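You operate a simulated robot arm through the tools that you are given. There is no shell and no other tool. Be economical: measure what you need, move in short steps, check, and stop when the job is done.

Carry out the task below with a simulated robot arm. There is one attempt and no reset: what you move stays moved.

TASK
Shut the guard box door, release the red deck button, set speed 16 and press run.

It is judged by the outcome, as a careful person would: the job done as asked, and still so three seconds after it is handed in. It fails if anything else is knocked over, pushed out of place, dropped, spilled or broken.

THE ROBOT
A 7-joint arm with a two-finger parallel gripper on a trunk, on a base that drives. Base frame: it is fixed to the floor where the robot stands at the start and does not move with it; the origin is under the middle of the robot, x ahead of it, y to its left, z up. Lengths are in m, angles in degrees, forces in N, time in s.
With the tool pointing down near the work surface it reaches from about 0.28 to 0.74 m from the robot's upright axis, wherever it stands. Its first joint turns from -115.0 to 115.0 degrees. Places, roughly: deck fan switch [0.6, -0.7, 1]; deck handwheel [0.4, -0.7, 0.7]; deck heat dial [0.5, -0.7, 1]; deck heater switch [0.6, -0.4, 1]; deck power switch [0.6, -0.3, 1]; deck run button [0.6, -0.6, 1]; deck shake switch [0.5, -0.6, 0.9]; deck speed dial [0.4, -0.8, 1]; deck star knob [0.5, -1, 1]; guard box door [0.7, 0, 0.9]; laminator [1, -1.2, 0.5]; ledge batch dial [-0.1, -2.7, 0.9]; red deck button [0.5, -0.5, 0.9]; red ledge button [-0.2, -2.9, 0.9]; red ledge lever [0, -2.3, 0.9]. Payload 3.91 kg.
The tool frame sits at the grasp point between the pads (the TCP): z along the fingers, y along the line on which they close. The tips reach 0.03 m beyond it. Largest opening 0.11 m; finger width 0.02, thickness 0.01; the body of the gripper, 0.048 by 0.112 m, starts 0.055 m behind the TCP.
Orientation is that of the tool frame in the base frame, as a unit quaternion [x, y, z, w]. With the fingers straight down and closing along the base's y, the tool's x points along the base's -x, its y along +y and its z along -z.

THE INTERFACE
- The arm moves only by the tool nudge_tool. Its argument "series" is a list of rows, each an object (a shift or turn left out is 0, a gripper value left out holds the last) with "claw": the opening, from 0 (shut) to 1 (fully open); "slide": the shift along the tool's x, y, z in mm, a list of three; "dr": the turn, a rotation vector about the tool's x, y, z in degrees, a list of three. In form: [{"claw": claw, "slide": [x, y, z], "dr": [ax, ay, az]}, ...]. A call has 1 to 10 rows; each row is the pose to reach, as a shift and turn from the pose commanded when the call began, along the tool's axes at that moment. Each row takes 0.2 s and may step no farther than 0.05 m and 8.6 degrees from the row before; otherwise, or with a gripper value out of range, the whole call is refused. Where a pose cannot be reached the arm comes as near as it can. A force on the tool above 40 N (or 10 N above the force at the start of the call, whichever is more), or a blocked arm, ends the call early, and 0.2 s more pass. The fingers move at their own pace (about 0.108 m/s each) and stop on an object; they squeeze with about 29 N. The grip force told is the motor's: it shows also when the fingers shut on nothing. Time passes only in rows, and 0.2 s behind the last, so rows that repeat a pose let the fingers close. It gives the time, the measured TCP pose, the force on the tool (base axes), the opening and the grip force at its end, in the units of the frame above (readings bear some noise), with the torque about the TCP (base axes, N m) and any sound that the robot's microphone picked up.
- Cameras (640 x 400 px; columns grow to the right, rows downward): "scene" is now at [0.0088, 0.1047, 1.7417]; the picture's right is [-0.58, -0.82, 0.00], its down [-0.54, 0.38, -0.75] and it looks along [0.61, -0.43, -0.67] (base axes); focal length 270 px, centre (320, 200). "wrist" rides on the gripper at [0.072, 0.017, -0.103] in the tool frame; the picture's right is [-0.23, 0.97, 0.00], its down [-0.76, -0.18, -0.62] and it looks along [-0.61, -0.14, 0.78] (tool axes); focal length 222 px, centre (320, 200). There is no depth. A picture from a camera that has moved, and an enlarged one, comes with that camera's place and axes in the base frame and with its lens.
- grab_frame(camera): a new picture of that camera. No time passes.
- raise_lower(by): slides the trunk up (or, below 0, down) by that many m; the arm and the scene camera ride with it, the base frame stays. It gives what a move gives, with no picture.
- roll_base(legs): drives the robot by 1 to 6 legs, each [ahead, turn to the left] in m and degrees, along the robot's own axes; the way and the turn of a leg run together, so that a leg with both is an arc; at most 1.5 m and 180 degrees a leg. The arm and the cameras ride along, it lands a little off, and it stops where it bumps. It gives what a move gives.
- head_to(pan, tilt): turns the head with the scene camera to pan (to the left, within 155 degrees either way) and tilt (down, from -29 to 69), counted from straight ahead of the robot. It gives what a move gives.
- zoom(camera, box): a new picture of the part [left, top, right, bottom] of that camera's present view, enlarged. No time passes.
- sign_off(): hands the job in; it is judged then, once.

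Work in short steps. Places have to be worked out from the pictures, the camera data and where the tool is seen: move nearer, look again, correct. Check each grasp and each placing, and mend what went wrong. You have 120 turns and 90 pictures in all, those below and enlarged ones among them. Open the gripper and draw the arm clear of the work before you hand the job in, unless the task says otherwise; then end with one line.

The tools are called after "Emit:" as name(argument=value, ...) on one line, values as JSON. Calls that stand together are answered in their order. nudge_tool: Moves the arm, as the interface text tells. Its arguments: {"type":"object","properties":{"series":{"type":"array","items":{"type":"object","properties":{"claw":{"type":"number"},"slide":{"type":"array","items":{"type":"number"}},"dr":{"type":"array","items":{"type":"number"}}}}}},"required":["series"]} The other tools are called the same way: raise_lower (by) slides the trunk up or down; roll_base (legs) drives the base; head_to (pan, tilt) turns the head that bears the scene camera; grab_frame (camera) takes a picture; zoom (camera, box) takes an enlarged picture of a part of a camera's view; sign_off () hands the job in.

At the start:

```text
time_s: 0.0
ee_pos: [0.4186, -0.2168, 1.324]
orientation: [0.0, 1.0, 0.0, 0.0]
ft_force: [-0.3, -0.3, 0.3]
wrist_torque: [0.04, -0.03, 0.01]
opening: 0.1101
gripper_force: 0.1
trunk travel left (down, up): [-0.85, 0.14]
robot x, y, heading: [-0.0026, 0.0038, -0.1]
head pan, tilt: [-35.1, 41.7]
```

scene: 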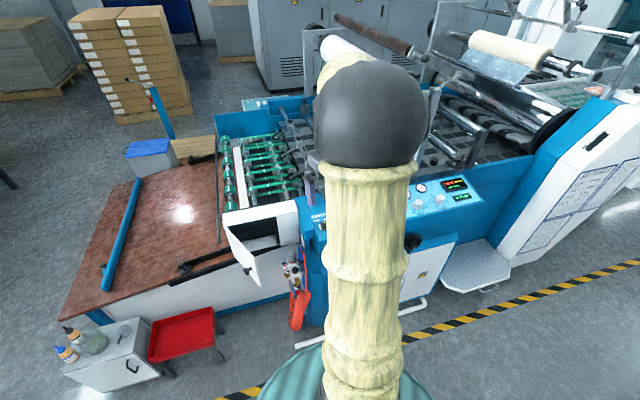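
wrist: 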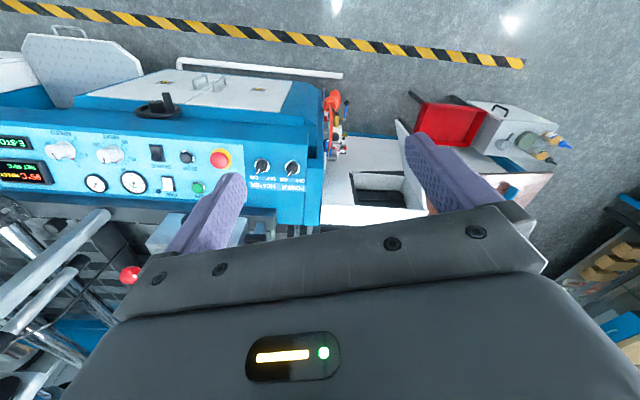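

The wrist view shows the deck panel with the red button, dials and the guard box. I zoom on the panel and the guard box to read them.

Emit:
zoom(camera="wrist", box=[0, 90, 320, 290])

Emit:
zoom(camera="wrist", box=[260, 80, 500, 230])

Emit:
zoom(camera="scene", box=[200, 140, 360, 300])

```text
2.00 times, centred on (160, 190) of wrist
camera zoom: at [0.3462, -0.2014, 1.4276], right [0.23, 0.97, 0.0], down [0.76, -0.18, 0.62], along [0.61, -0.14, -0.78], focal length 444 px, centre (640, 220)
```

zoom: 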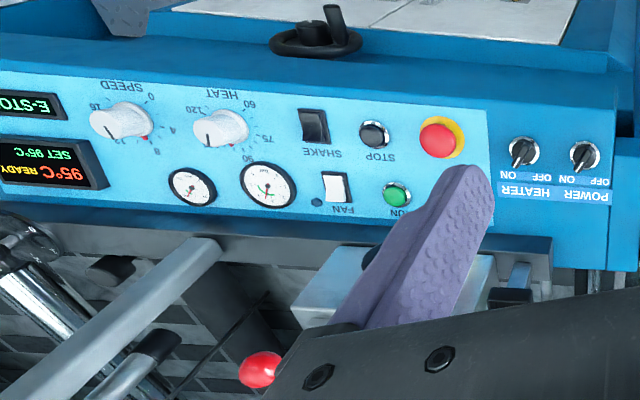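

```text
2.67 times, centred on (380, 155) of wrist
camera zoom: at [0.3462, -0.2014, 1.4276], right [0.23, 0.97, 0.0], down [0.76, -0.18, 0.62], along [0.61, -0.14, -0.78], focal length 592 px, centre (160, 320)
```

zoom: 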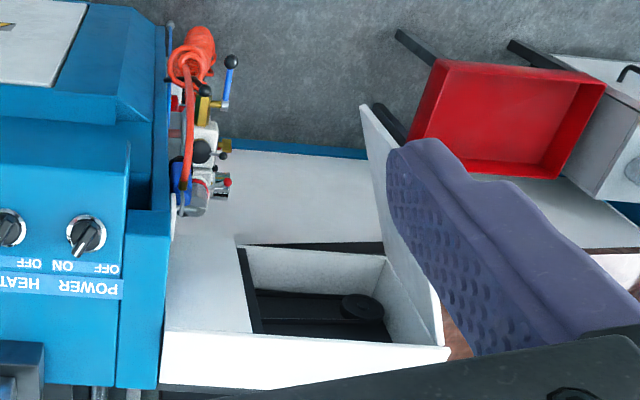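

```text
2.50 times, centred on (280, 220) of scene
camera zoom: at [0.0088, 0.1047, 1.7417], right [-0.58, -0.82, 0.0], down [-0.54, 0.38, -0.75], along [0.61, -0.43, -0.67], focal length 676 px, centre (420, 150)
```

zoom: 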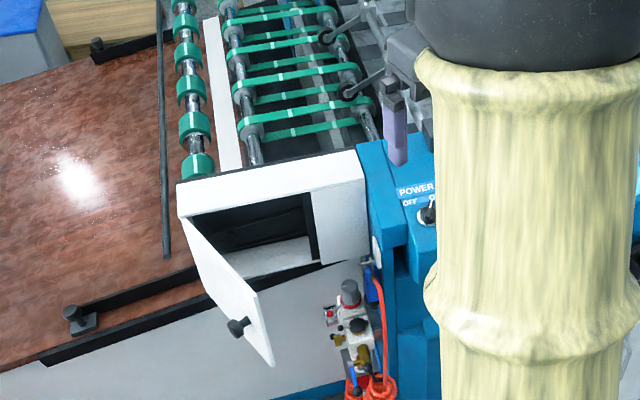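

The door is hinged at about (0.81, -0.01), spans z 0.775–0.96, and its free edge stands at about (0.605, -0.037), so it shuts by pushing the outer (+y) face towards -y and then +x. I shut the claw, move to the +y side at height and tilt the fingers forward.

Emit:
nudge_tool(series=[{"claw": 0, "slide": [-26, 36, 0], "dr": [0, -5, 0]}, {"claw": 0, "slide": [-52, 72, 0], "dr": [0, -10, 0]}, {"claw": 0, "slide": [-78, 108, 0], "dr": [0, -15, 0]}, {"claw": 0, "slide": [-104, 144, 0], "dr": [0, -20, 0]}, {"claw": 0, "slide": [-130, 180, 0], "dr": [0, -25, 0]}, {"claw": 0, "slide": [-156, 216, 0], "dr": [0, -30, 0]}, {"claw": 0, "slide": [-182, 252, 0], "dr": [0, -35, 0]}, {"claw": 0, "slide": [-208, 288, 0], "dr": [0, -40, 0]}])

Emit:
grab_frame(camera="scene")

Emit:
grab_frame(camera="wrist")

```text
time_s: 1.8
ee_pos: [0.6273, 0.0718, 1.3239]
orientation: [0.0, 0.939, 0.0, 0.343]
ft_force: [1.4, 0.8, 0.0]
wrist_torque: [0.01, -0.03, 0.01]
opening: 0.0001
gripper_force: 29.0
trunk travel left (down, up): [-0.85, 0.14]
robot x, y, heading: [-0.0004, 0.0004, -0.0]
head pan, tilt: [-35.1, 41.7]
```

```text
84 pictures are left
camera scene: at [0.0101, 0.1069, 1.7415], right [-0.58, -0.82, 0.0], down [-0.54, 0.38, -0.75], along [0.61, -0.43, -0.67], focal length 270 px, centre (320, 200)
```

scene: 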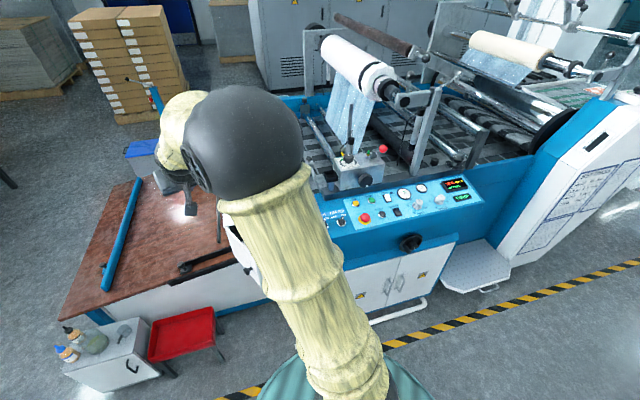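

```text
83 pictures are left
camera wrist: at [0.5063, 0.0894, 1.3563], right [0.17, 0.97, 0.15], down [0.18, -0.18, 0.97], along [0.97, -0.14, -0.21], focal length 222 px, centre (320, 200)
```

wrist: 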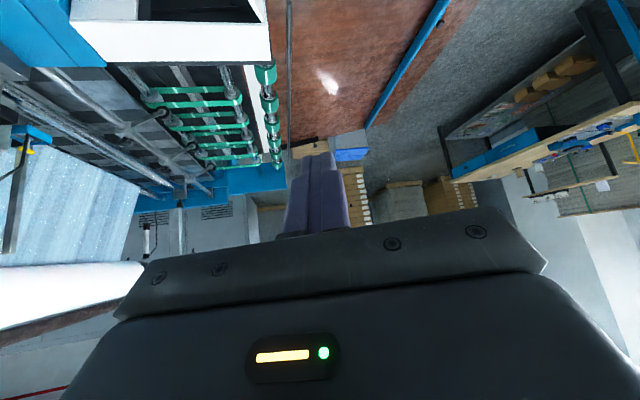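

Arm is on the +y side, clear. I descend to about (0.665, 0.06, 0.94), easing the tilt to 25° so that the gripper body and camera stay above the door's top.

Emit:
nudge_tool(series=[{"slide": [24.2, -1.3, 35.4], "dr": [0, 1.67, 0]}, {"slide": [48.4, -2.6, 70.8], "dr": [0, 3.33, 0]}, {"slide": [72.7, -4, 106.2], "dr": [0, 5, 0]}, {"slide": [96.9, -5.3, 141.6], "dr": [0, 6.67, 0]}, {"slide": [121.1, -6.7, 177], "dr": [0, 8.33, 0]}, {"slide": [145.3, -8, 212.5], "dr": [0, 10, 0]}, {"slide": [169.6, -9.3, 247.9], "dr": [0, 11.67, 0]}, {"slide": [193.8, -10.7, 283.3], "dr": [0, 13.33, 0]}, {"slide": [218, -12, 318.7], "dr": [0, 15, 0]}])

Emit:
grab_frame(camera="scene")

Emit:
grab_frame(camera="wrist")

```text
time_s: 3.8
ee_pos: [0.6665, 0.0585, 0.9381]
orientation: [0.0, 0.976, 0.0, 0.216]
ft_force: [0.6, 0.8, -0.6]
wrist_torque: [0.0, 0.05, 0.03]
opening: 0.0
gripper_force: 29.2
trunk travel left (down, up): [-0.85, 0.14]
robot x, y, heading: [-0.0066, -0.0002, -0.0]
head pan, tilt: [-35.1, 41.7]
```

```text
82 pictures are left
camera scene: at [0.0103, 0.1048, 1.7417], right [-0.58, -0.82, 0.0], down [-0.54, 0.38, -0.75], along [0.61, -0.43, -0.67], focal length 270 px, centre (320, 200)
```

scene: 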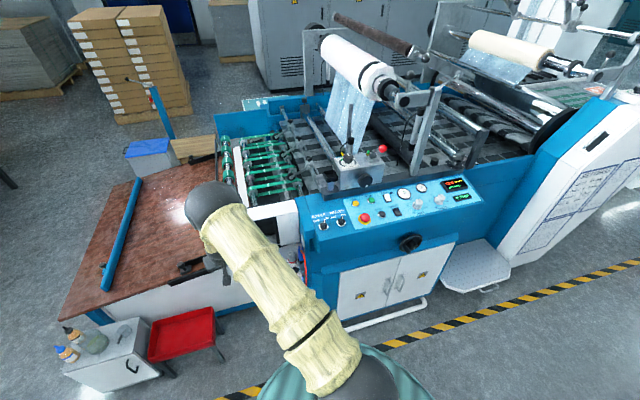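

```text
81 pictures are left
camera wrist: at [0.5574, 0.0744, 1.0014], right [0.21, 0.97, 0.1], down [0.43, -0.18, 0.89], along [0.88, -0.14, -0.45], focal length 222 px, centre (320, 200)
```

wrist: 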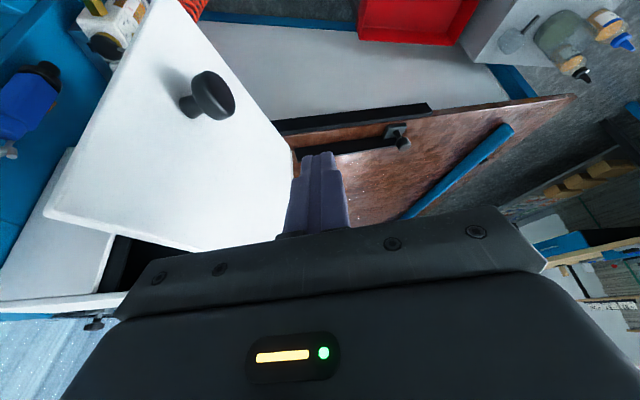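

The fingers are beside the door's outer face, behind the knob. I push along the door's arc to about 50°.

Emit:
nudge_tool(series=[{"slide": [0, -40, 0]}, {"slide": [0, -65, 0]}, {"slide": [0, -81, 0]}, {"slide": [-3.6, -104, 1.7]}, {"slide": [-10, -125, 4.7]}, {"slide": [-20.8, -145, 9.7]}, {"slide": [-33.5, -162, 15.7]}])

Emit:
grab_frame(camera="wrist")

```text
time_s: 5.4
ee_pos: [0.7005, -0.105, 0.9399]
orientation: [0.0, 0.976, 0.0, 0.216]
ft_force: [0.2, 0.3, -0.9]
wrist_torque: [0.0, 0.02, 0.0]
opening: 0.0
gripper_force: 29.0
trunk travel left (down, up): [-0.85, 0.14]
robot x, y, heading: [-0.0036, 0.0003, -0.1]
head pan, tilt: [-35.1, 41.7]
```

```text
80 pictures are left
camera wrist: at [0.5927, -0.0881, 1.0022], right [0.21, 0.97, 0.1], down [0.43, -0.18, 0.89], along [0.88, -0.14, -0.45], focal length 222 px, centre (320, 200)
```

wrist: 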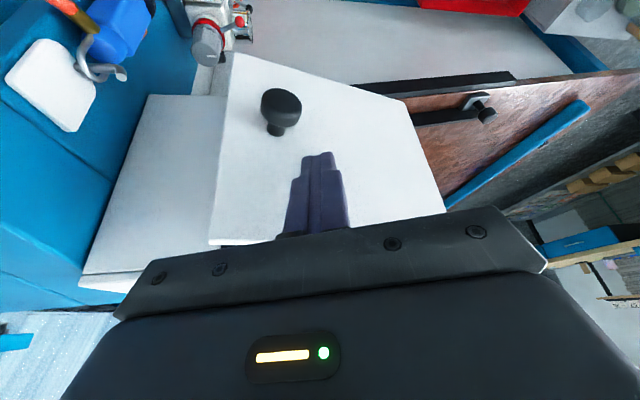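

The door follows. I carry on to the closed position with a slight overshoot, the force limit guarding.

Emit:
nudge_tool(series=[{"slide": [-16, -14, 7.6]}, {"slide": [-33.5, -26, 15.7]}, {"slide": [-53.5, -34, 25]}, {"slide": [-65, -37, 30.5]}, {"slide": [-73, -38, 34]}, {"slide": [-80, -38, 37]}, {"slide": [-86, -38, 40]}])

Emit:
grab_frame(camera="wrist")

```text
time_s: 6.2
ee_pos: [0.7424, -0.1314, 0.9391]
orientation: [-0.001, 0.979, 0.004, 0.205]
ft_force: [-40.5, 8.9, 36.8]
wrist_torque: [-0.07, 0.4, -0.2]
opening: 0.0
gripper_force: 29.0
trunk travel left (down, up): [-0.85, 0.14]
robot x, y, heading: [0.0013, 0.0004, 0.2]
head pan, tilt: [-35.1, 41.7]
stopped in row 4: the force on the tool passed its limit at 68 N (the readings are from after the stop); the commanded pose is now the measured one
```

```text
79 pictures are left
camera wrist: at [0.6363, -0.1157, 1.0051], right [0.2, 0.97, 0.1], down [0.45, -0.18, 0.88], along [0.87, -0.14, -0.47], focal length 222 px, centre (320, 200)
```

wrist: 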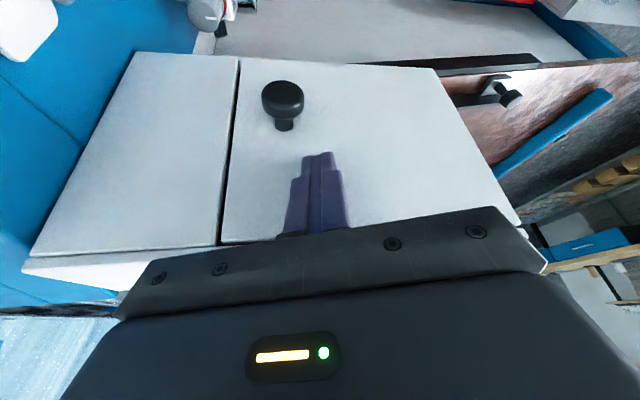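

The door met a stop, and it looks flush with the fixed panel beside it. I back off and raise the tool, then check with the wrist camera.

Emit:
nudge_tool(series=[{"slide": [27, 0, -13]}, {"slide": [54, 0, -26]}, {"slide": [75, 0, -70]}, {"slide": [75, 0, -115]}])

Emit:
grab_frame(camera="wrist")

Emit:
grab_frame(camera="scene")

```text
time_s: 7.2
ee_pos: [0.6352, -0.1334, 1.0106]
orientation: [0.0, 0.979, 0.003, 0.205]
ft_force: [0.8, -0.2, 0.3]
wrist_torque: [0.01, -0.01, -0.02]
opening: 0.0001
gripper_force: 29.4
trunk travel left (down, up): [-0.85, 0.14]
robot x, y, heading: [0.0001, -0.0023, -0.1]
head pan, tilt: [-35.1, 41.7]
```

```text
78 pictures are left
camera wrist: at [0.5278, -0.1186, 1.0757], right [0.21, 0.97, 0.1], down [0.45, -0.18, 0.87], along [0.87, -0.14, -0.47], focal length 222 px, centre (320, 200)
```

wrist: 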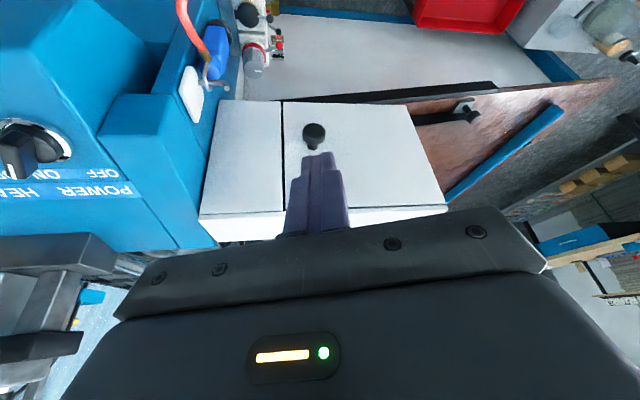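

```text
77 pictures are left
camera scene: at [0.0084, 0.1049, 1.7416], right [-0.58, -0.82, 0.0], down [-0.54, 0.38, -0.75], along [0.61, -0.43, -0.66], focal length 270 px, centre (320, 200)
```

scene: 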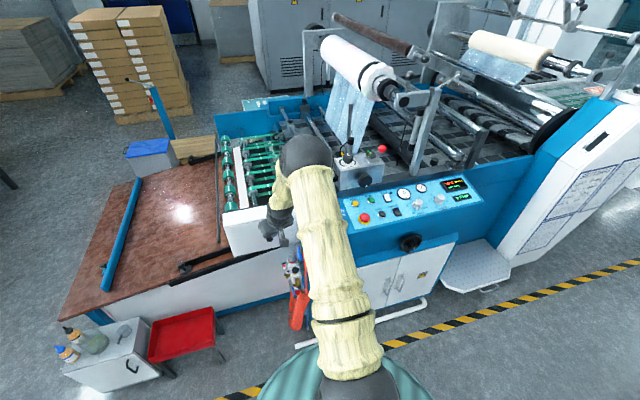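

The door looks shut. Now I raise and retract the arm, then look closely at the panel.

Emit:
nudge_tool(series=[{"slide": [15, 0, -45], "dr": [0, 4, 0]}, {"slide": [30, 0, -92], "dr": [0, 8, 0]}, {"slide": [10, 0, -138], "dr": [0, 12, 0]}, {"slide": [-10, 0, -184], "dr": [0, 16, 0]}, {"slide": [-30, 0, -228], "dr": [0, 20, 0]}, {"slide": [-50, 0, -270], "dr": [0, 24, 0]}])

Emit:
zoom(camera="scene", box=[300, 160, 500, 285])

Emit:
grab_frame(camera="wrist")

```text
refused: row 3 steps farther than a row can; nothing moved
```

```text
3.20 times, centred on (400, 222) of scene
camera zoom: at [0.0084, 0.1049, 1.7416], right [-0.58, -0.82, 0.0], down [-0.54, 0.38, -0.75], along [0.61, -0.43, -0.66], focal length 865 px, centre (64, 128)
```

zoom: 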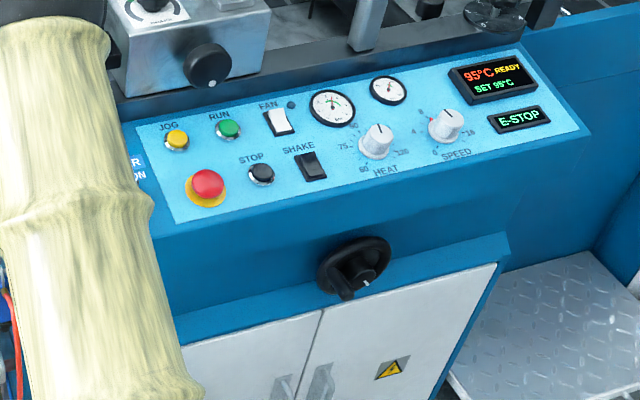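

```text
75 pictures are left
camera wrist: at [0.5278, -0.1186, 1.0757], right [0.21, 0.97, 0.1], down [0.45, -0.18, 0.87], along [0.87, -0.14, -0.47], focal length 222 px, centre (320, 200)
```

wrist: 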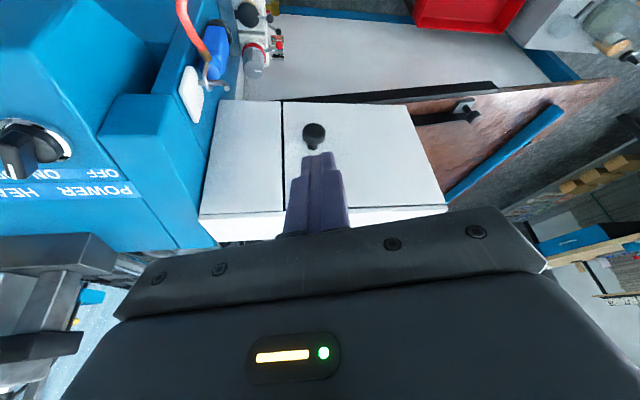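

Retrying with shorter steps: straight up first, then up and back with the tilt taken off.

Emit:
nudge_tool(series=[{"slide": [-18, 0, -41], "dr": [0, 3, 0]}, {"slide": [-36, 0, -82], "dr": [0, 6, 0]}, {"slide": [-16, 0, -124], "dr": [0, 9, 0]}, {"slide": [4, 0, -166], "dr": [0, 12, 0]}, {"slide": [24, 0, -207], "dr": [0, 15, 0]}, {"slide": [44, 0, -249], "dr": [0, 18, 0]}, {"slide": [64, 0, -290], "dr": [0, 21, 0]}, {"slide": [83, 0, -321], "dr": [0, 23.7, 0]}])

Emit:
roll_base(legs=[[0, -90]])

Emit:
head_to(pan=30, tilt=50)

Emit:
grab_frame(camera="scene")

```text
time_s: 9.0
ee_pos: [0.4271, -0.1364, 1.2714]
orientation: [-0.001, 1.0, 0.003, -0.001]
ft_force: [-0.2, 0.9, -0.3]
wrist_torque: [0.02, 0.01, 0.01]
opening: 0.0
gripper_force: 29.2
trunk travel left (down, up): [-0.85, 0.14]
robot x, y, heading: [-0.001, -0.0002, -0.2]
head pan, tilt: [-35.1, 41.7]
```

```text
time_s: 14.9
ee_pos: [-0.1297, -0.4315, 1.271]
orientation: [0.701, 0.713, 0.003, 0.002]
ft_force: [-0.1, 0.8, -0.9]
wrist_torque: [0.06, -0.01, -0.02]
opening: 0.0002
gripper_force: 29.3
trunk travel left (down, up): [-0.85, 0.14]
robot x, y, heading: [0.0037, 0.0009, -88.9]
head pan, tilt: [-35.1, 41.7]
```

```text
time_s: 16.3
ee_pos: [-0.1293, -0.4313, 1.2715]
orientation: [0.7, 0.714, 0.003, 0.001]
ft_force: [0.5, 0.1, -0.1]
wrist_torque: [0.01, 0.01, 0.0]
opening: 0.0
gripper_force: 29.3
trunk travel left (down, up): [-0.85, 0.14]
robot x, y, heading: [0.0002, 0.0014, -88.9]
head pan, tilt: [30.0, 50.0]
```

```text
74 pictures are left
camera scene: at [0.1916, -0.0038, 1.73], right [-0.86, -0.51, 0.0], down [-0.39, 0.66, -0.64], along [0.33, -0.55, -0.77], focal length 270 px, centre (320, 200)
```

scene: 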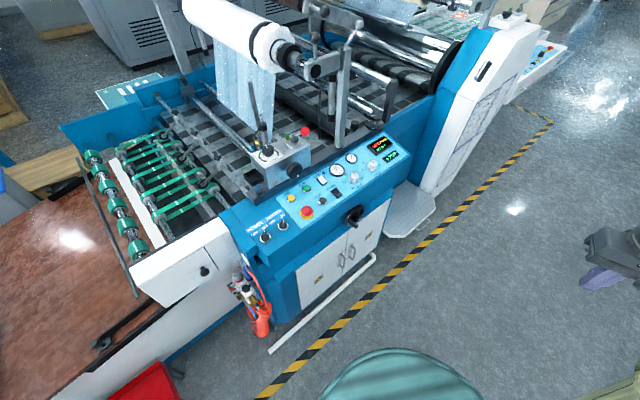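

There is clear floor along -y. I drive 0.6 m and turn back to face the panel.

Emit:
roll_base(legs=[[0.6, 0], [0, 89]])

Emit:
head_to(pan=0, tilt=55)

Emit:
grab_frame(camera="wrist")

Emit:
grab_frame(camera="scene")

```text
time_s: 25.7
ee_pos: [0.439, -0.739, 1.2708]
orientation: [0.001, 1.0, 0.004, -0.001]
ft_force: [0.5, -0.2, -0.1]
wrist_torque: [-0.01, 0.0, 0.03]
opening: 0.0
gripper_force: 29.0
trunk travel left (down, up): [-0.85, 0.14]
robot x, y, heading: [0.0132, -0.6002, -0.2]
head pan, tilt: [30.0, 50.0]
```

```text
time_s: 26.6
ee_pos: [0.4396, -0.7389, 1.27]
orientation: [0.001, 1.0, 0.004, 0.0]
ft_force: [0.0, -0.5, -0.3]
wrist_torque: [-0.02, -0.02, -0.05]
opening: 0.0001
gripper_force: 28.7
trunk travel left (down, up): [-0.85, 0.14]
robot x, y, heading: [0.0117, -0.6019, 0.0]
head pan, tilt: [0.0, 55.0]
```

```text
73 pictures are left
camera wrist: at [0.3671, -0.7226, 1.3738], right [0.23, 0.97, 0.01], down [0.76, -0.18, 0.62], along [0.61, -0.14, -0.78], focal length 222 px, centre (320, 200)
```

wrist: 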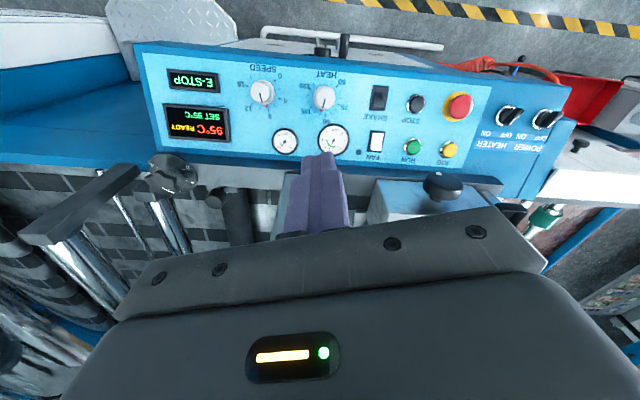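

```text
72 pictures are left
camera scene: at [0.0223, -0.4473, 1.7235], right [0.0, -1.0, 0.0], down [-0.82, 0.0, -0.57], along [0.57, 0.0, -0.82], focal length 270 px, centre (320, 200)
```

scene: 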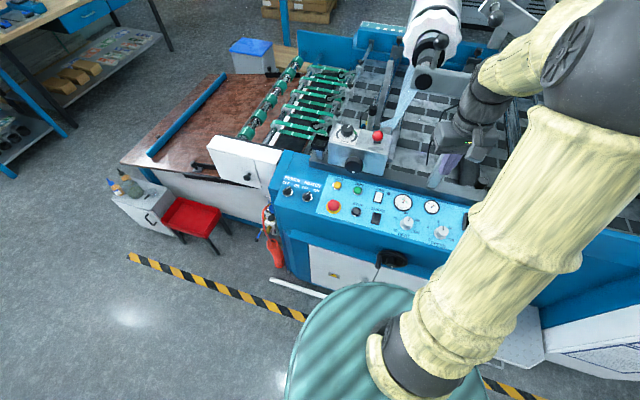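

Emit:
zoom(camera="wrist", box=[150, 60, 480, 200])

Emit:
zoom(camera="scene", box=[280, 160, 480, 285])

Emit:
zoom(camera="wrist", box=[400, 70, 490, 130])

Emit:
zoom(camera="wrist", box=[220, 55, 300, 120])

```text
1.94 times, centred on (315, 130) of wrist
camera zoom: at [0.3671, -0.7226, 1.3738], right [0.23, 0.97, 0.01], down [0.76, -0.18, 0.62], along [0.61, -0.14, -0.78], focal length 431 px, centre (330, 336)
```

zoom: 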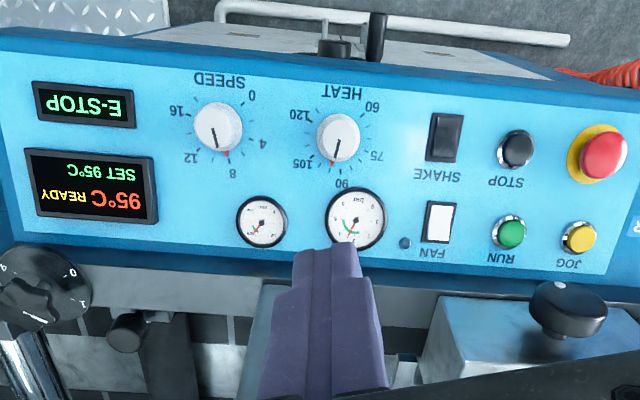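

```text
3.20 times, centred on (380, 222) of scene
camera zoom: at [0.0223, -0.4473, 1.7235], right [0.0, -1.0, 0.0], down [-0.82, 0.0, -0.57], along [0.57, 0.0, -0.82], focal length 865 px, centre (128, 128)
```

zoom: 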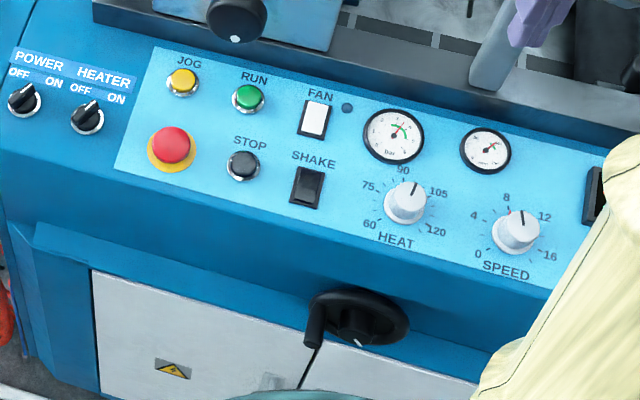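

```text
6.67 times, centred on (445, 100) of wrist
camera zoom: at [0.3671, -0.7226, 1.3738], right [0.23, 0.97, 0.01], down [0.76, -0.18, 0.62], along [0.61, -0.14, -0.78], focal length 1481 px, centre (-513, 867)
```

zoom: 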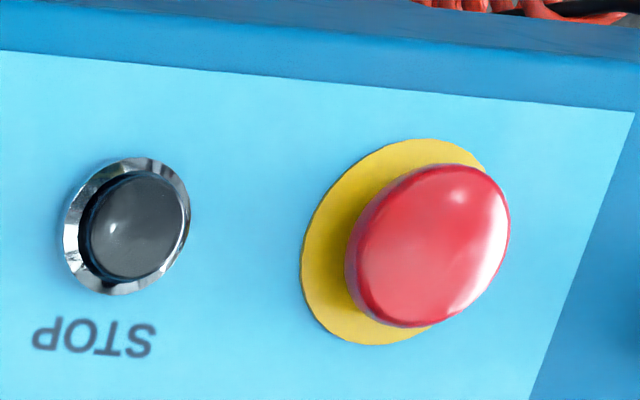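

```text
6.15 times, centred on (260, 88) of wrist
camera zoom: at [0.3671, -0.7226, 1.3738], right [0.23, 0.97, 0.01], down [0.76, -0.18, 0.62], along [0.61, -0.14, -0.78], focal length 1367 px, centre (689, 892)
```

zoom: 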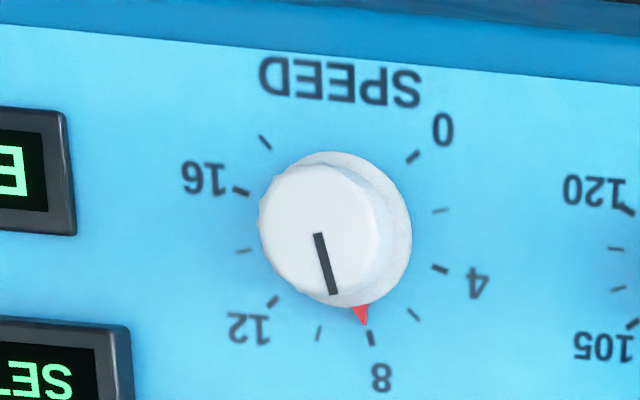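

I now have rough places: red button top ≈(0.547, -0.496, 0.95), RUN ≈(0.606, -0.583, 0.95), STOP ≈(0.527, -0.573, 0.93), speed dial ≈(0.434, -0.841, 0.96), currently at 8 with 15°/unit. I move above the red button with open claw and a 15° tilt to look closer.

Emit:
nudge_tool(series=[{"claw": 0.8, "slide": [-10, 30, 20], "dr": [0, -2, 0]}, {"slide": [-20, 60, 45], "dr": [0, -4, 0]}, {"slide": [-32, 90, 70], "dr": [0, -6, 0]}, {"slide": [-44, 120, 95], "dr": [0, -8, 0]}, {"slide": [-56, 150, 120], "dr": [0, -10, 0]}, {"slide": [-68, 180, 145], "dr": [0, -12, 0]}, {"slide": [-79, 210, 170], "dr": [0, -14, 0]}, {"slide": [-85, 239, 195], "dr": [0, -15, 0]}])

Emit:
grab_frame(camera="wrist")

Emit:
head_to(pan=-5, tilt=55)

Emit:
zoom(camera="scene", box=[220, 120, 480, 282])

```text
time_s: 28.4
ee_pos: [0.5247, -0.4965, 1.0761]
orientation: [0.001, 0.992, 0.003, 0.13]
ft_force: [-0.9, 0.6, -0.2]
wrist_torque: [0.0, 0.04, 0.0]
opening: 0.0877
gripper_force: 0.1
trunk travel left (down, up): [-0.85, 0.14]
robot x, y, heading: [0.0069, -0.5978, 0.1]
head pan, tilt: [0.0, 55.0]
```

```text
67 pictures are left
camera wrist: at [0.4278, -0.4805, 1.1582], right [0.22, 0.97, 0.06], down [0.57, -0.18, 0.8], along [0.79, -0.14, -0.6], focal length 222 px, centre (320, 200)
```

wrist: 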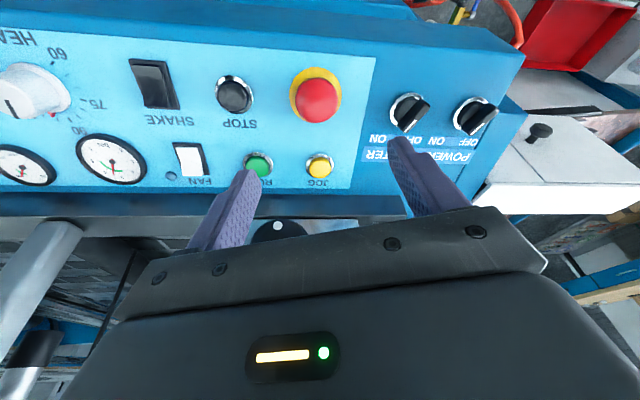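

```text
time_s: 29.1
ee_pos: [0.5227, -0.4979, 1.078]
orientation: [0.001, 0.991, 0.003, 0.131]
ft_force: [-0.4, 0.0, 0.2]
wrist_torque: [0.08, 0.02, -0.04]
opening: 0.0879
gripper_force: 0.1
trunk travel left (down, up): [-0.85, 0.14]
robot x, y, heading: [0.0076, -0.6022, 0.1]
head pan, tilt: [-5.0, 55.0]
```

```text
2.46 times, centred on (350, 201) of scene
camera zoom: at [0.022, -0.4536, 1.7235], right [-0.09, -1.0, 0.0], down [-0.82, 0.07, -0.57], along [0.57, -0.05, -0.82], focal length 666 px, centre (246, 198)
```

zoom: 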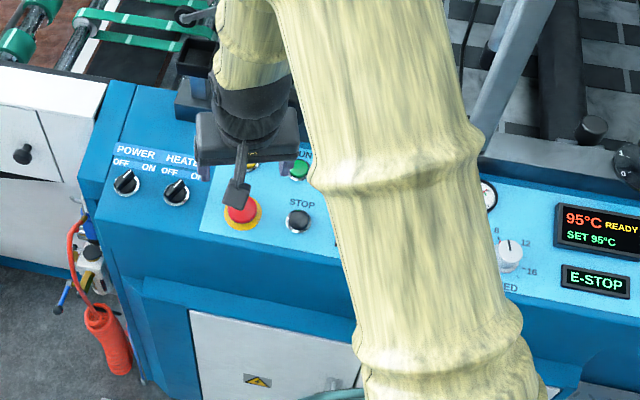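

Two wrist views agree: red button top (0.546, -0.497, 0.947); the panel is tilted about 10° and the machine is yawed about 18°. I align the tool to the panel normal and come closer above the button.

Emit:
nudge_tool(series=[{"claw": 0.65, "slide": [-3, 0.5, 17], "dr": [1, 1.85, 0]}, {"slide": [-6, 1, 34], "dr": [2, 3.7, 0]}, {"slide": [-8, 1, 50], "dr": [3.1, 5.5, 0]}])

Emit:
grab_frame(camera="wrist")

Emit:
zoom(camera="scene", box=[260, 140, 380, 240])

```text
time_s: 29.9
ee_pos: [0.544, -0.4963, 1.0307]
orientation: [0.005, 0.996, -0.024, 0.081]
ft_force: [0.8, 0.5, -0.1]
wrist_torque: [-0.02, 0.02, 0.0]
opening: 0.0717
gripper_force: 0.0
trunk travel left (down, up): [-0.85, 0.14]
robot x, y, heading: [0.0086, -0.6001, -0.2]
head pan, tilt: [-5.0, 55.0]
```

```text
65 pictures are left
camera wrist: at [0.4572, -0.475, 1.1192], right [0.24, 0.97, -0.01], down [0.65, -0.15, 0.75], along [0.72, -0.18, -0.67], focal length 222 px, centre (320, 200)
```

wrist: 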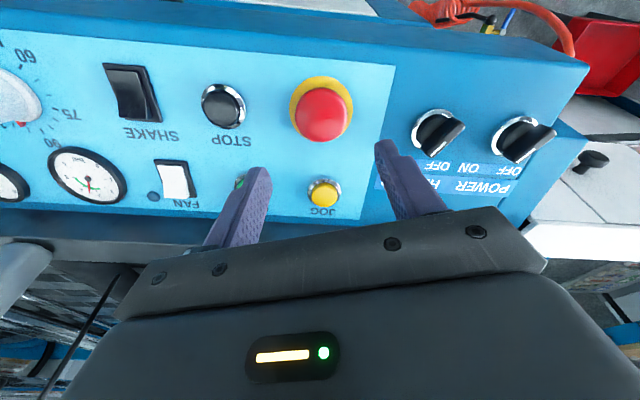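

```text
4.00 times, centred on (320, 190) of scene
camera zoom: at [0.023, -0.4532, 1.7234], right [-0.09, -1.0, 0.0], down [-0.82, 0.07, -0.57], along [0.57, -0.05, -0.82], focal length 1082 px, centre (320, 240)
```

zoom: 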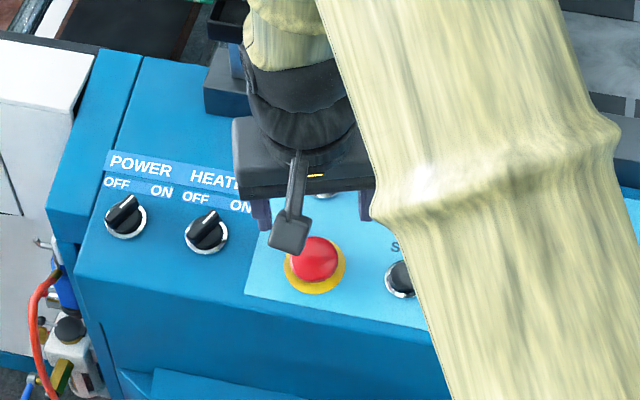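

The button is 45 mm wide and the opening 72 mm. I descend along the panel normal so the pads straddle the cap.

Emit:
nudge_tool(series=[{"slide": [5, 1.5, 20]}, {"slide": [9, 2.7, 40]}, {"slide": [11.5, 3.5, 54]}, {"slide": [11.5, 3.5, 62]}])

Emit:
grab_frame(camera="wrist")

Emit:
zoom(camera="scene", box=[260, 140, 380, 240])

```text
time_s: 30.9
ee_pos: [0.5425, -0.4961, 0.9689]
orientation: [0.005, 0.996, -0.023, 0.083]
ft_force: [-0.1, -0.6, 0.3]
wrist_torque: [-0.01, 0.0, -0.01]
opening: 0.0715
gripper_force: 0.0
trunk travel left (down, up): [-0.85, 0.14]
robot x, y, heading: [0.0105, -0.5992, -0.2]
head pan, tilt: [-5.0, 55.0]
```

```text
63 pictures are left
camera wrist: at [0.455, -0.4748, 1.0567], right [0.24, 0.97, -0.01], down [0.65, -0.15, 0.75], along [0.72, -0.18, -0.67], focal length 222 px, centre (320, 200)
```

wrist: 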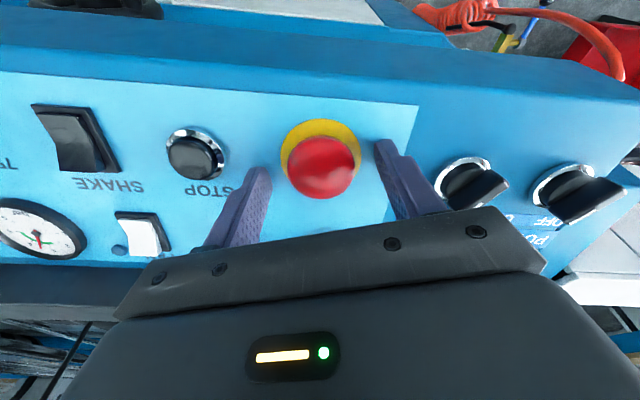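

```text
4.00 times, centred on (320, 190) of scene
camera zoom: at [0.0221, -0.4537, 1.7235], right [-0.09, -1.0, 0.0], down [-0.82, 0.07, -0.57], along [0.57, -0.05, -0.82], focal length 1082 px, centre (320, 240)
```

zoom: 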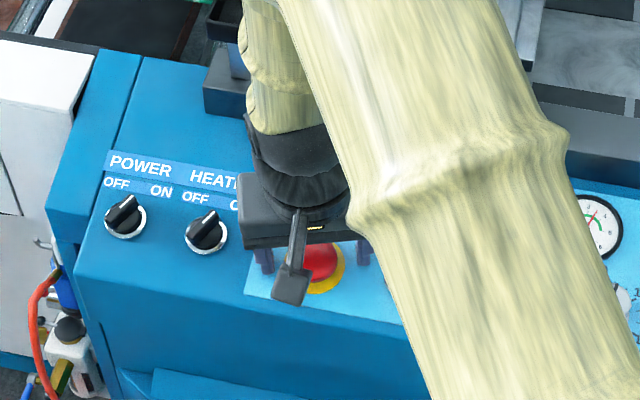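

The cap is centred between the pads, its top about 6 mm above the tips. I go 6 mm lower, watching force, and then close.

Emit:
nudge_tool(series=[{"slide": [0, 0, 3]}, {"slide": [0, 0, 6]}])

Emit:
nudge_tool(series=[{"claw": 0.4}, {"claw": 0.2}, {"claw": 0.2}])

Emit:
grab_frame(camera="wrist")

```text
time_s: 31.6
ee_pos: [0.542, -0.4963, 0.9674]
orientation: [0.005, 0.996, -0.023, 0.085]
ft_force: [-13.8, 0.4, 25.6]
wrist_torque: [-1.17, 0.01, -0.53]
opening: 0.0719
gripper_force: 0.4
trunk travel left (down, up): [-0.85, 0.14]
robot x, y, heading: [0.0092, -0.598, -0.4]
head pan, tilt: [-5.0, 55.0]
stopped in row 2: the force on the tool passed its limit at 42 N (the readings are from after the stop); the commanded pose is now the measured one
```

```text
time_s: 32.1
ee_pos: [0.5427, -0.4984, 0.9678]
orientation: [0.008, 0.996, -0.025, 0.085]
ft_force: [-11.4, 5.8, 22.1]
wrist_torque: [-0.86, 0.28, -0.43]
opening: 0.0464
gripper_force: 24.1
trunk travel left (down, up): [-0.85, 0.14]
robot x, y, heading: [0.0105, -0.5994, -0.3]
head pan, tilt: [-5.0, 55.0]
stopped in row 2: the force on the tool passed its limit at 45 N (the readings are from after the stop); the commanded pose is now the measured one
```

```text
61 pictures are left
camera wrist: at [0.4551, -0.4755, 1.0556], right [0.24, 0.97, -0.01], down [0.64, -0.15, 0.75], along [0.73, -0.19, -0.66], focal length 222 px, centre (320, 200)
```

wrist: 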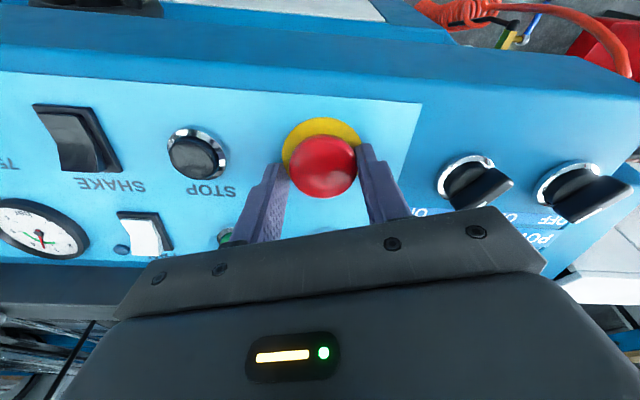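

The cap fits, but the tips press the panel. I lift 2.5 mm and close fully on the cap.

Emit:
nudge_tool(series=[{"slide": [0, 0, -3]}, {"claw": 0.2, "slide": [0, 0, -3]}, {"claw": 0.2, "slide": [0, 0, -3]}])

```text
time_s: 32.9
ee_pos: [0.5423, -0.4942, 0.9661]
orientation: [0.006, 0.996, -0.025, 0.083]
ft_force: [-13.2, 27.0, -3.5]
wrist_torque: [0.41, -0.12, 0.11]
opening: 0.04
gripper_force: 45.1
trunk travel left (down, up): [-0.85, 0.14]
robot x, y, heading: [0.0126, -0.5969, -0.2]
head pan, tilt: [-5.0, 55.0]
```

The cap is held at 40 mm, with a side force from a 4 mm offset. I relieve it and twist clockwise in steps.

Emit:
nudge_tool(series=[{"slide": [0, 4, 0]}, {"slide": [0, 4, 0], "dr": [0, 0, 7]}, {"slide": [0, 4, 0], "dr": [0, 0, 14]}, {"slide": [0, 4, 0], "dr": [0, 0, 21]}, {"slide": [0, 4, 0], "dr": [0, 0, 28]}])

Emit:
grab_frame(camera="wrist")

```text
time_s: 34.1
ee_pos: [0.549, -0.4993, 0.9686]
orientation: [0.251, 0.964, -0.004, 0.09]
ft_force: [13.8, -12.1, 5.5]
wrist_torque: [-0.7, -0.86, 0.43]
opening: 0.04
gripper_force: 45.2
trunk travel left (down, up): [-0.85, 0.14]
robot x, y, heading: [0.0067, -0.5981, -0.6]
head pan, tilt: [-5.0, 55.0]
```

```text
60 pictures are left
camera wrist: at [0.4782, -0.4455, 1.0578], right [0.67, 0.74, 0.08], down [0.46, -0.49, 0.74], along [0.59, -0.46, -0.67], focal length 222 px, centre (320, 200)
```

wrist: 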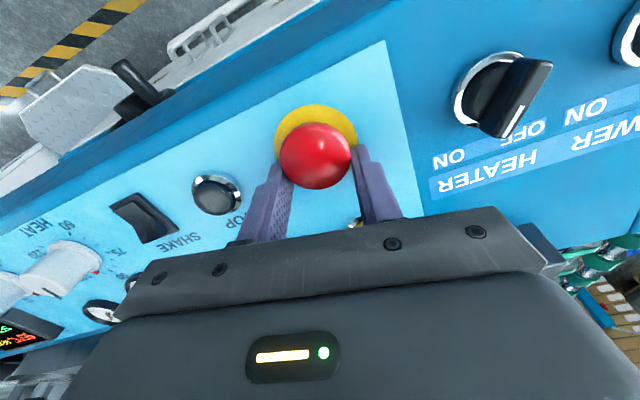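

No strong resistance and no click so far. I check the display and continue the twist.

Emit:
nudge_tool(series=[{"dr": [0, 0, 7]}, {"dr": [0, 0, 14]}, {"dr": [0, 0, 21]}, {"dr": [0, 0, 28]}])

Emit:
grab_frame(camera="scene")

Emit:
grab_frame(camera="wrist")

```text
time_s: 35.1
ee_pos: [0.5408, -0.497, 0.9654]
orientation: [0.475, 0.876, 0.016, 0.082]
ft_force: [-16.9, -12.8, 3.3]
wrist_torque: [-0.36, 0.3, 0.77]
opening: 0.0402
gripper_force: 44.6
trunk travel left (down, up): [-0.85, 0.14]
robot x, y, heading: [0.0088, -0.6009, -0.4]
head pan, tilt: [-5.0, 55.0]
```

```text
59 pictures are left
camera scene: at [0.0189, -0.4559, 1.7236], right [-0.09, -1.0, 0.0], down [-0.81, 0.08, -0.57], along [0.57, -0.05, -0.82], focal length 270 px, centre (320, 200)
```

scene: 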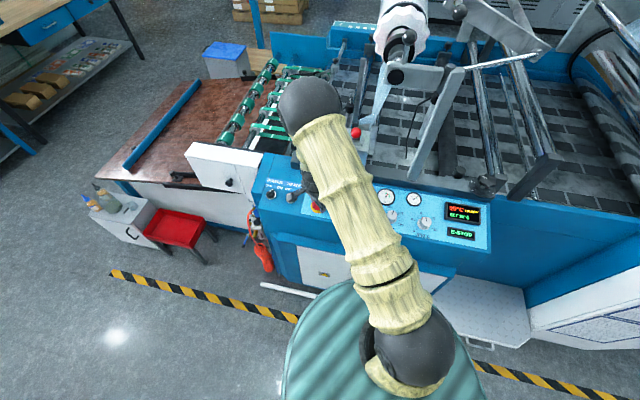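

```text
58 pictures are left
camera wrist: at [0.4999, -0.4223, 1.0611], right [0.93, 0.35, 0.13], down [0.16, -0.7, 0.69], along [0.33, -0.62, -0.71], focal length 222 px, centre (320, 200)
```

wrist: 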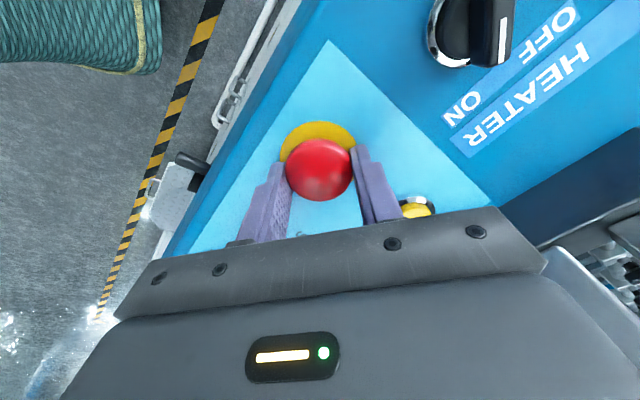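

Torque builds to 0.8 N·m with no release, and the display still reads E-STOP. I unwind a little, and try a pull straight out along the panel normal.

Emit:
nudge_tool(series=[{"dr": [0, 0, -7]}, {"dr": [0, 0, -14]}, {"dr": [0, 0, -14], "slide": [0, 0, -2]}, {"dr": [0, 0, -14], "slide": [0, 0, -4]}, {"dr": [0, 0, -14], "slide": [0, 0, -6]}, {"dr": [0, 0, -14], "slide": [0, 0, -8]}])

Emit:
zoom(camera="scene", box=[260, 150, 500, 300])

Emit:
grab_frame(camera="wrist")

```text
time_s: 36.5
ee_pos: [0.5393, -0.4962, 0.9756]
orientation: [0.364, 0.927, 0.005, 0.086]
ft_force: [-25.9, -2.8, -5.3]
wrist_torque: [0.02, 0.49, 0.06]
opening: 0.0401
gripper_force: 44.9
trunk travel left (down, up): [-0.85, 0.14]
robot x, y, heading: [0.0071, -0.5999, -0.3]
head pan, tilt: [-5.0, 55.0]
```

```text
2.67 times, centred on (380, 225) of scene
camera zoom: at [0.0183, -0.4539, 1.7235], right [-0.09, -1.0, 0.0], down [-0.81, 0.08, -0.58], along [0.57, -0.05, -0.82], focal length 721 px, centre (160, 133)
```

zoom: 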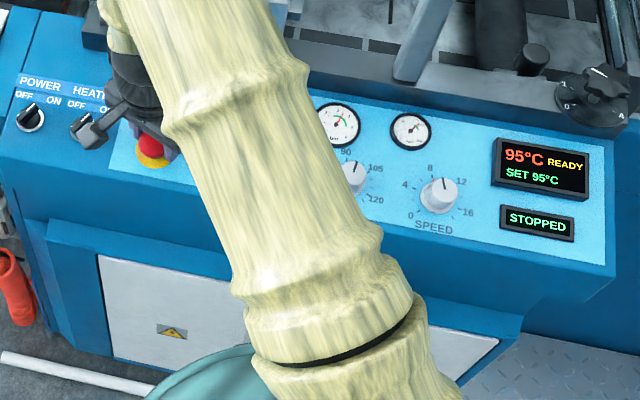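

```text
56 pictures are left
camera wrist: at [0.4825, -0.4298, 1.0676], right [0.82, 0.56, 0.11], down [0.33, -0.61, 0.72], along [0.47, -0.55, -0.69], focal length 222 px, centre (320, 200)
```

wrist: 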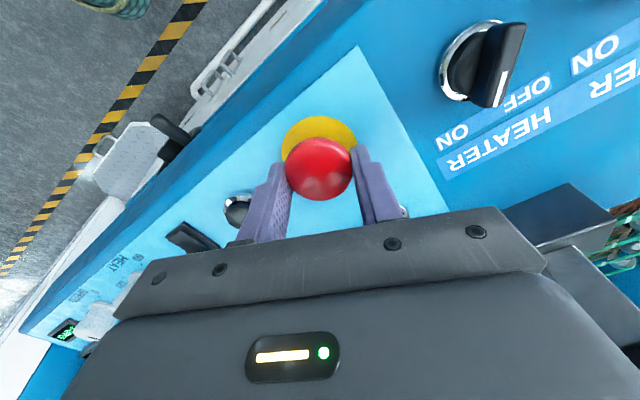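

The display now reads STOPPED: the button popped out by the pull. I open a little and withdraw along the normal.

Emit:
nudge_tool(series=[{"claw": 0.6}, {"claw": 0.6}, {"slide": [0, 0, -20]}, {"slide": [0, 0, -55]}, {"slide": [0, 0, -95]}])

Emit:
grab_frame(camera="wrist")

```text
time_s: 37.7
ee_pos: [0.5295, -0.4909, 1.0696]
orientation: [0.365, 0.927, 0.006, 0.088]
ft_force: [-0.2, 0.0, -0.3]
wrist_torque: [0.02, -0.01, -0.01]
opening: 0.066
gripper_force: 0.1
trunk travel left (down, up): [-0.85, 0.14]
robot x, y, heading: [0.0065, -0.5968, -0.4]
head pan, tilt: [-5.0, 55.0]
```

```text
55 pictures are left
camera wrist: at [0.4705, -0.425, 1.1613], right [0.82, 0.56, 0.11], down [0.32, -0.61, 0.72], along [0.47, -0.56, -0.68], focal length 222 px, centre (320, 200)
```

wrist: 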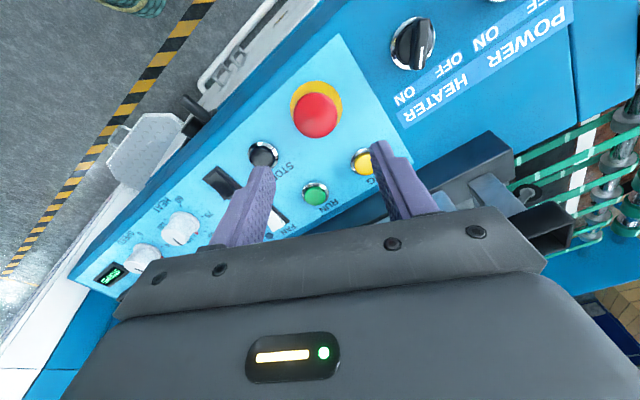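

Clear of the button, which stands out. Next I move over the speed dial, about (0.434, -0.841), turning the wrist back so that a long clockwise twist is available.

Emit:
nudge_tool(series=[{"slide": [-17.1, -36.3, 0], "dr": [0, 0, -8.4]}, {"slide": [-34.2, -72.6, 0], "dr": [0, 0, -16.8]}, {"slide": [-51.3, -109, 0], "dr": [0, 0, -25.2]}, {"slide": [-68.4, -145, 0], "dr": [0, 0, -33.6]}, {"slide": [-85.5, -181.5, 0], "dr": [0, 0, -42]}, {"slide": [-102.6, -218, 0], "dr": [0, 0, -50.4]}, {"slide": [-119.7, -254, 0], "dr": [0, 0, -58.8]}, {"slide": [-136.8, -290, 0], "dr": [0, 0, -67.2]}, {"slide": [-154, -327, 0], "dr": [0, 0, -75.6]}])

Emit:
grab_frame(camera="wrist")

Emit:
grab_frame(camera="scene")

```text
time_s: 39.7
ee_pos: [0.4172, -0.8359, 1.0674]
orientation: [-0.282, 0.955, -0.048, 0.073]
ft_force: [-1.2, -0.2, -0.3]
wrist_torque: [0.01, -0.02, -0.04]
opening: 0.066
gripper_force: 0.1
trunk travel left (down, up): [-0.85, 0.14]
robot x, y, heading: [0.0116, -0.5992, -0.4]
head pan, tilt: [-5.0, 55.0]
```

```text
54 pictures are left
camera wrist: at [0.3318, -0.8567, 1.1587], right [-0.33, 0.94, -0.1], down [0.62, 0.3, 0.72], along [0.71, 0.17, -0.68], focal length 222 px, centre (320, 200)
```

wrist: 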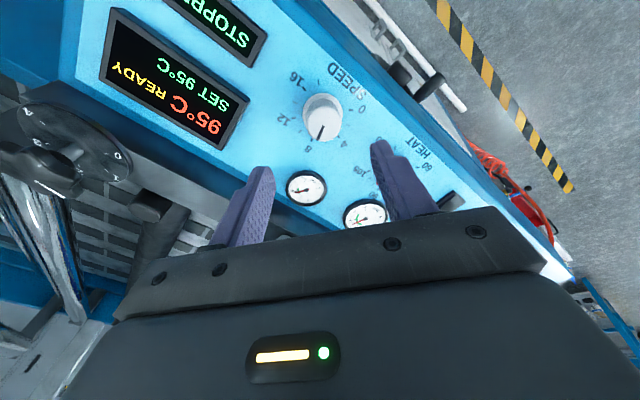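

```text
53 pictures are left
camera scene: at [0.021, -0.4556, 1.7237], right [-0.09, -1.0, 0.0], down [-0.82, 0.08, -0.57], along [0.57, -0.05, -0.82], focal length 270 px, centre (320, 200)
```

scene: 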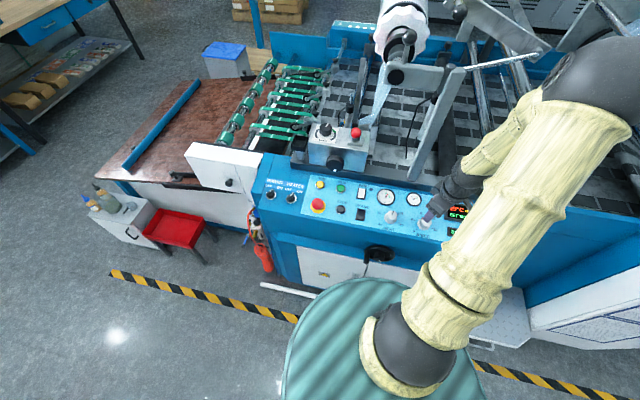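

Emit:
zoom(camera="wrist", box=[260, 60, 380, 160])

```text
4.00 times, centred on (320, 110) of wrist
camera zoom: at [0.3318, -0.8567, 1.1587], right [-0.33, 0.94, -0.1], down [0.62, 0.3, 0.72], along [0.71, 0.17, -0.68], focal length 888 px, centre (320, 560)
```

zoom: 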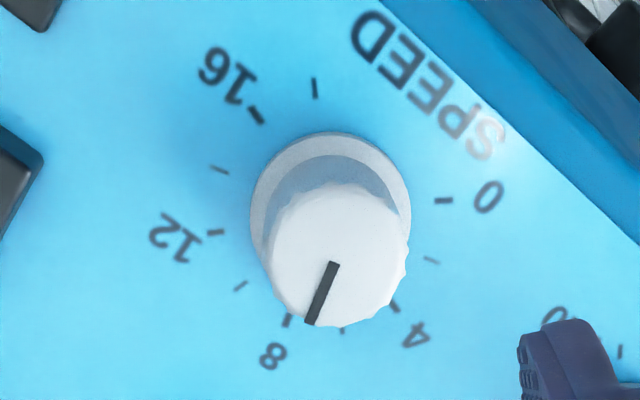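

The dial knob (≈33 mm wide, top ≈(0.4335, -0.839, 0.968)) lies on the tool axis. I descend to about 83 mm and check the alignment.

Emit:
nudge_tool(series=[{"slide": [0, 1, 40]}, {"slide": [-0.7, 1.9, 70]}, {"slide": [-0.7, 1.9, 82]}])

Emit:
grab_frame(camera="wrist")

```text
time_s: 40.5
ee_pos: [0.4302, -0.8384, 0.9868]
orientation: [-0.281, 0.956, -0.048, 0.073]
ft_force: [-0.2, 0.2, -0.6]
wrist_torque: [0.0, -0.01, 0.0]
opening: 0.066
gripper_force: 0.0
trunk travel left (down, up): [-0.85, 0.14]
robot x, y, heading: [0.0081, -0.6022, 0.0]
head pan, tilt: [-5.0, 55.0]
```

```text
51 pictures are left
camera wrist: at [0.3458, -0.8585, 1.078], right [-0.33, 0.94, -0.1], down [0.62, 0.3, 0.72], along [0.71, 0.17, -0.68], focal length 222 px, centre (320, 200)
```

wrist: 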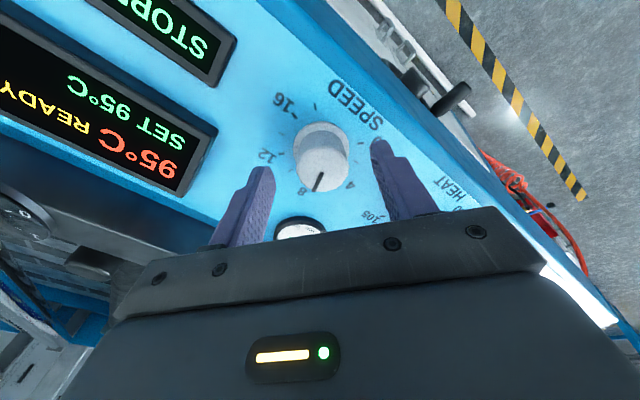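

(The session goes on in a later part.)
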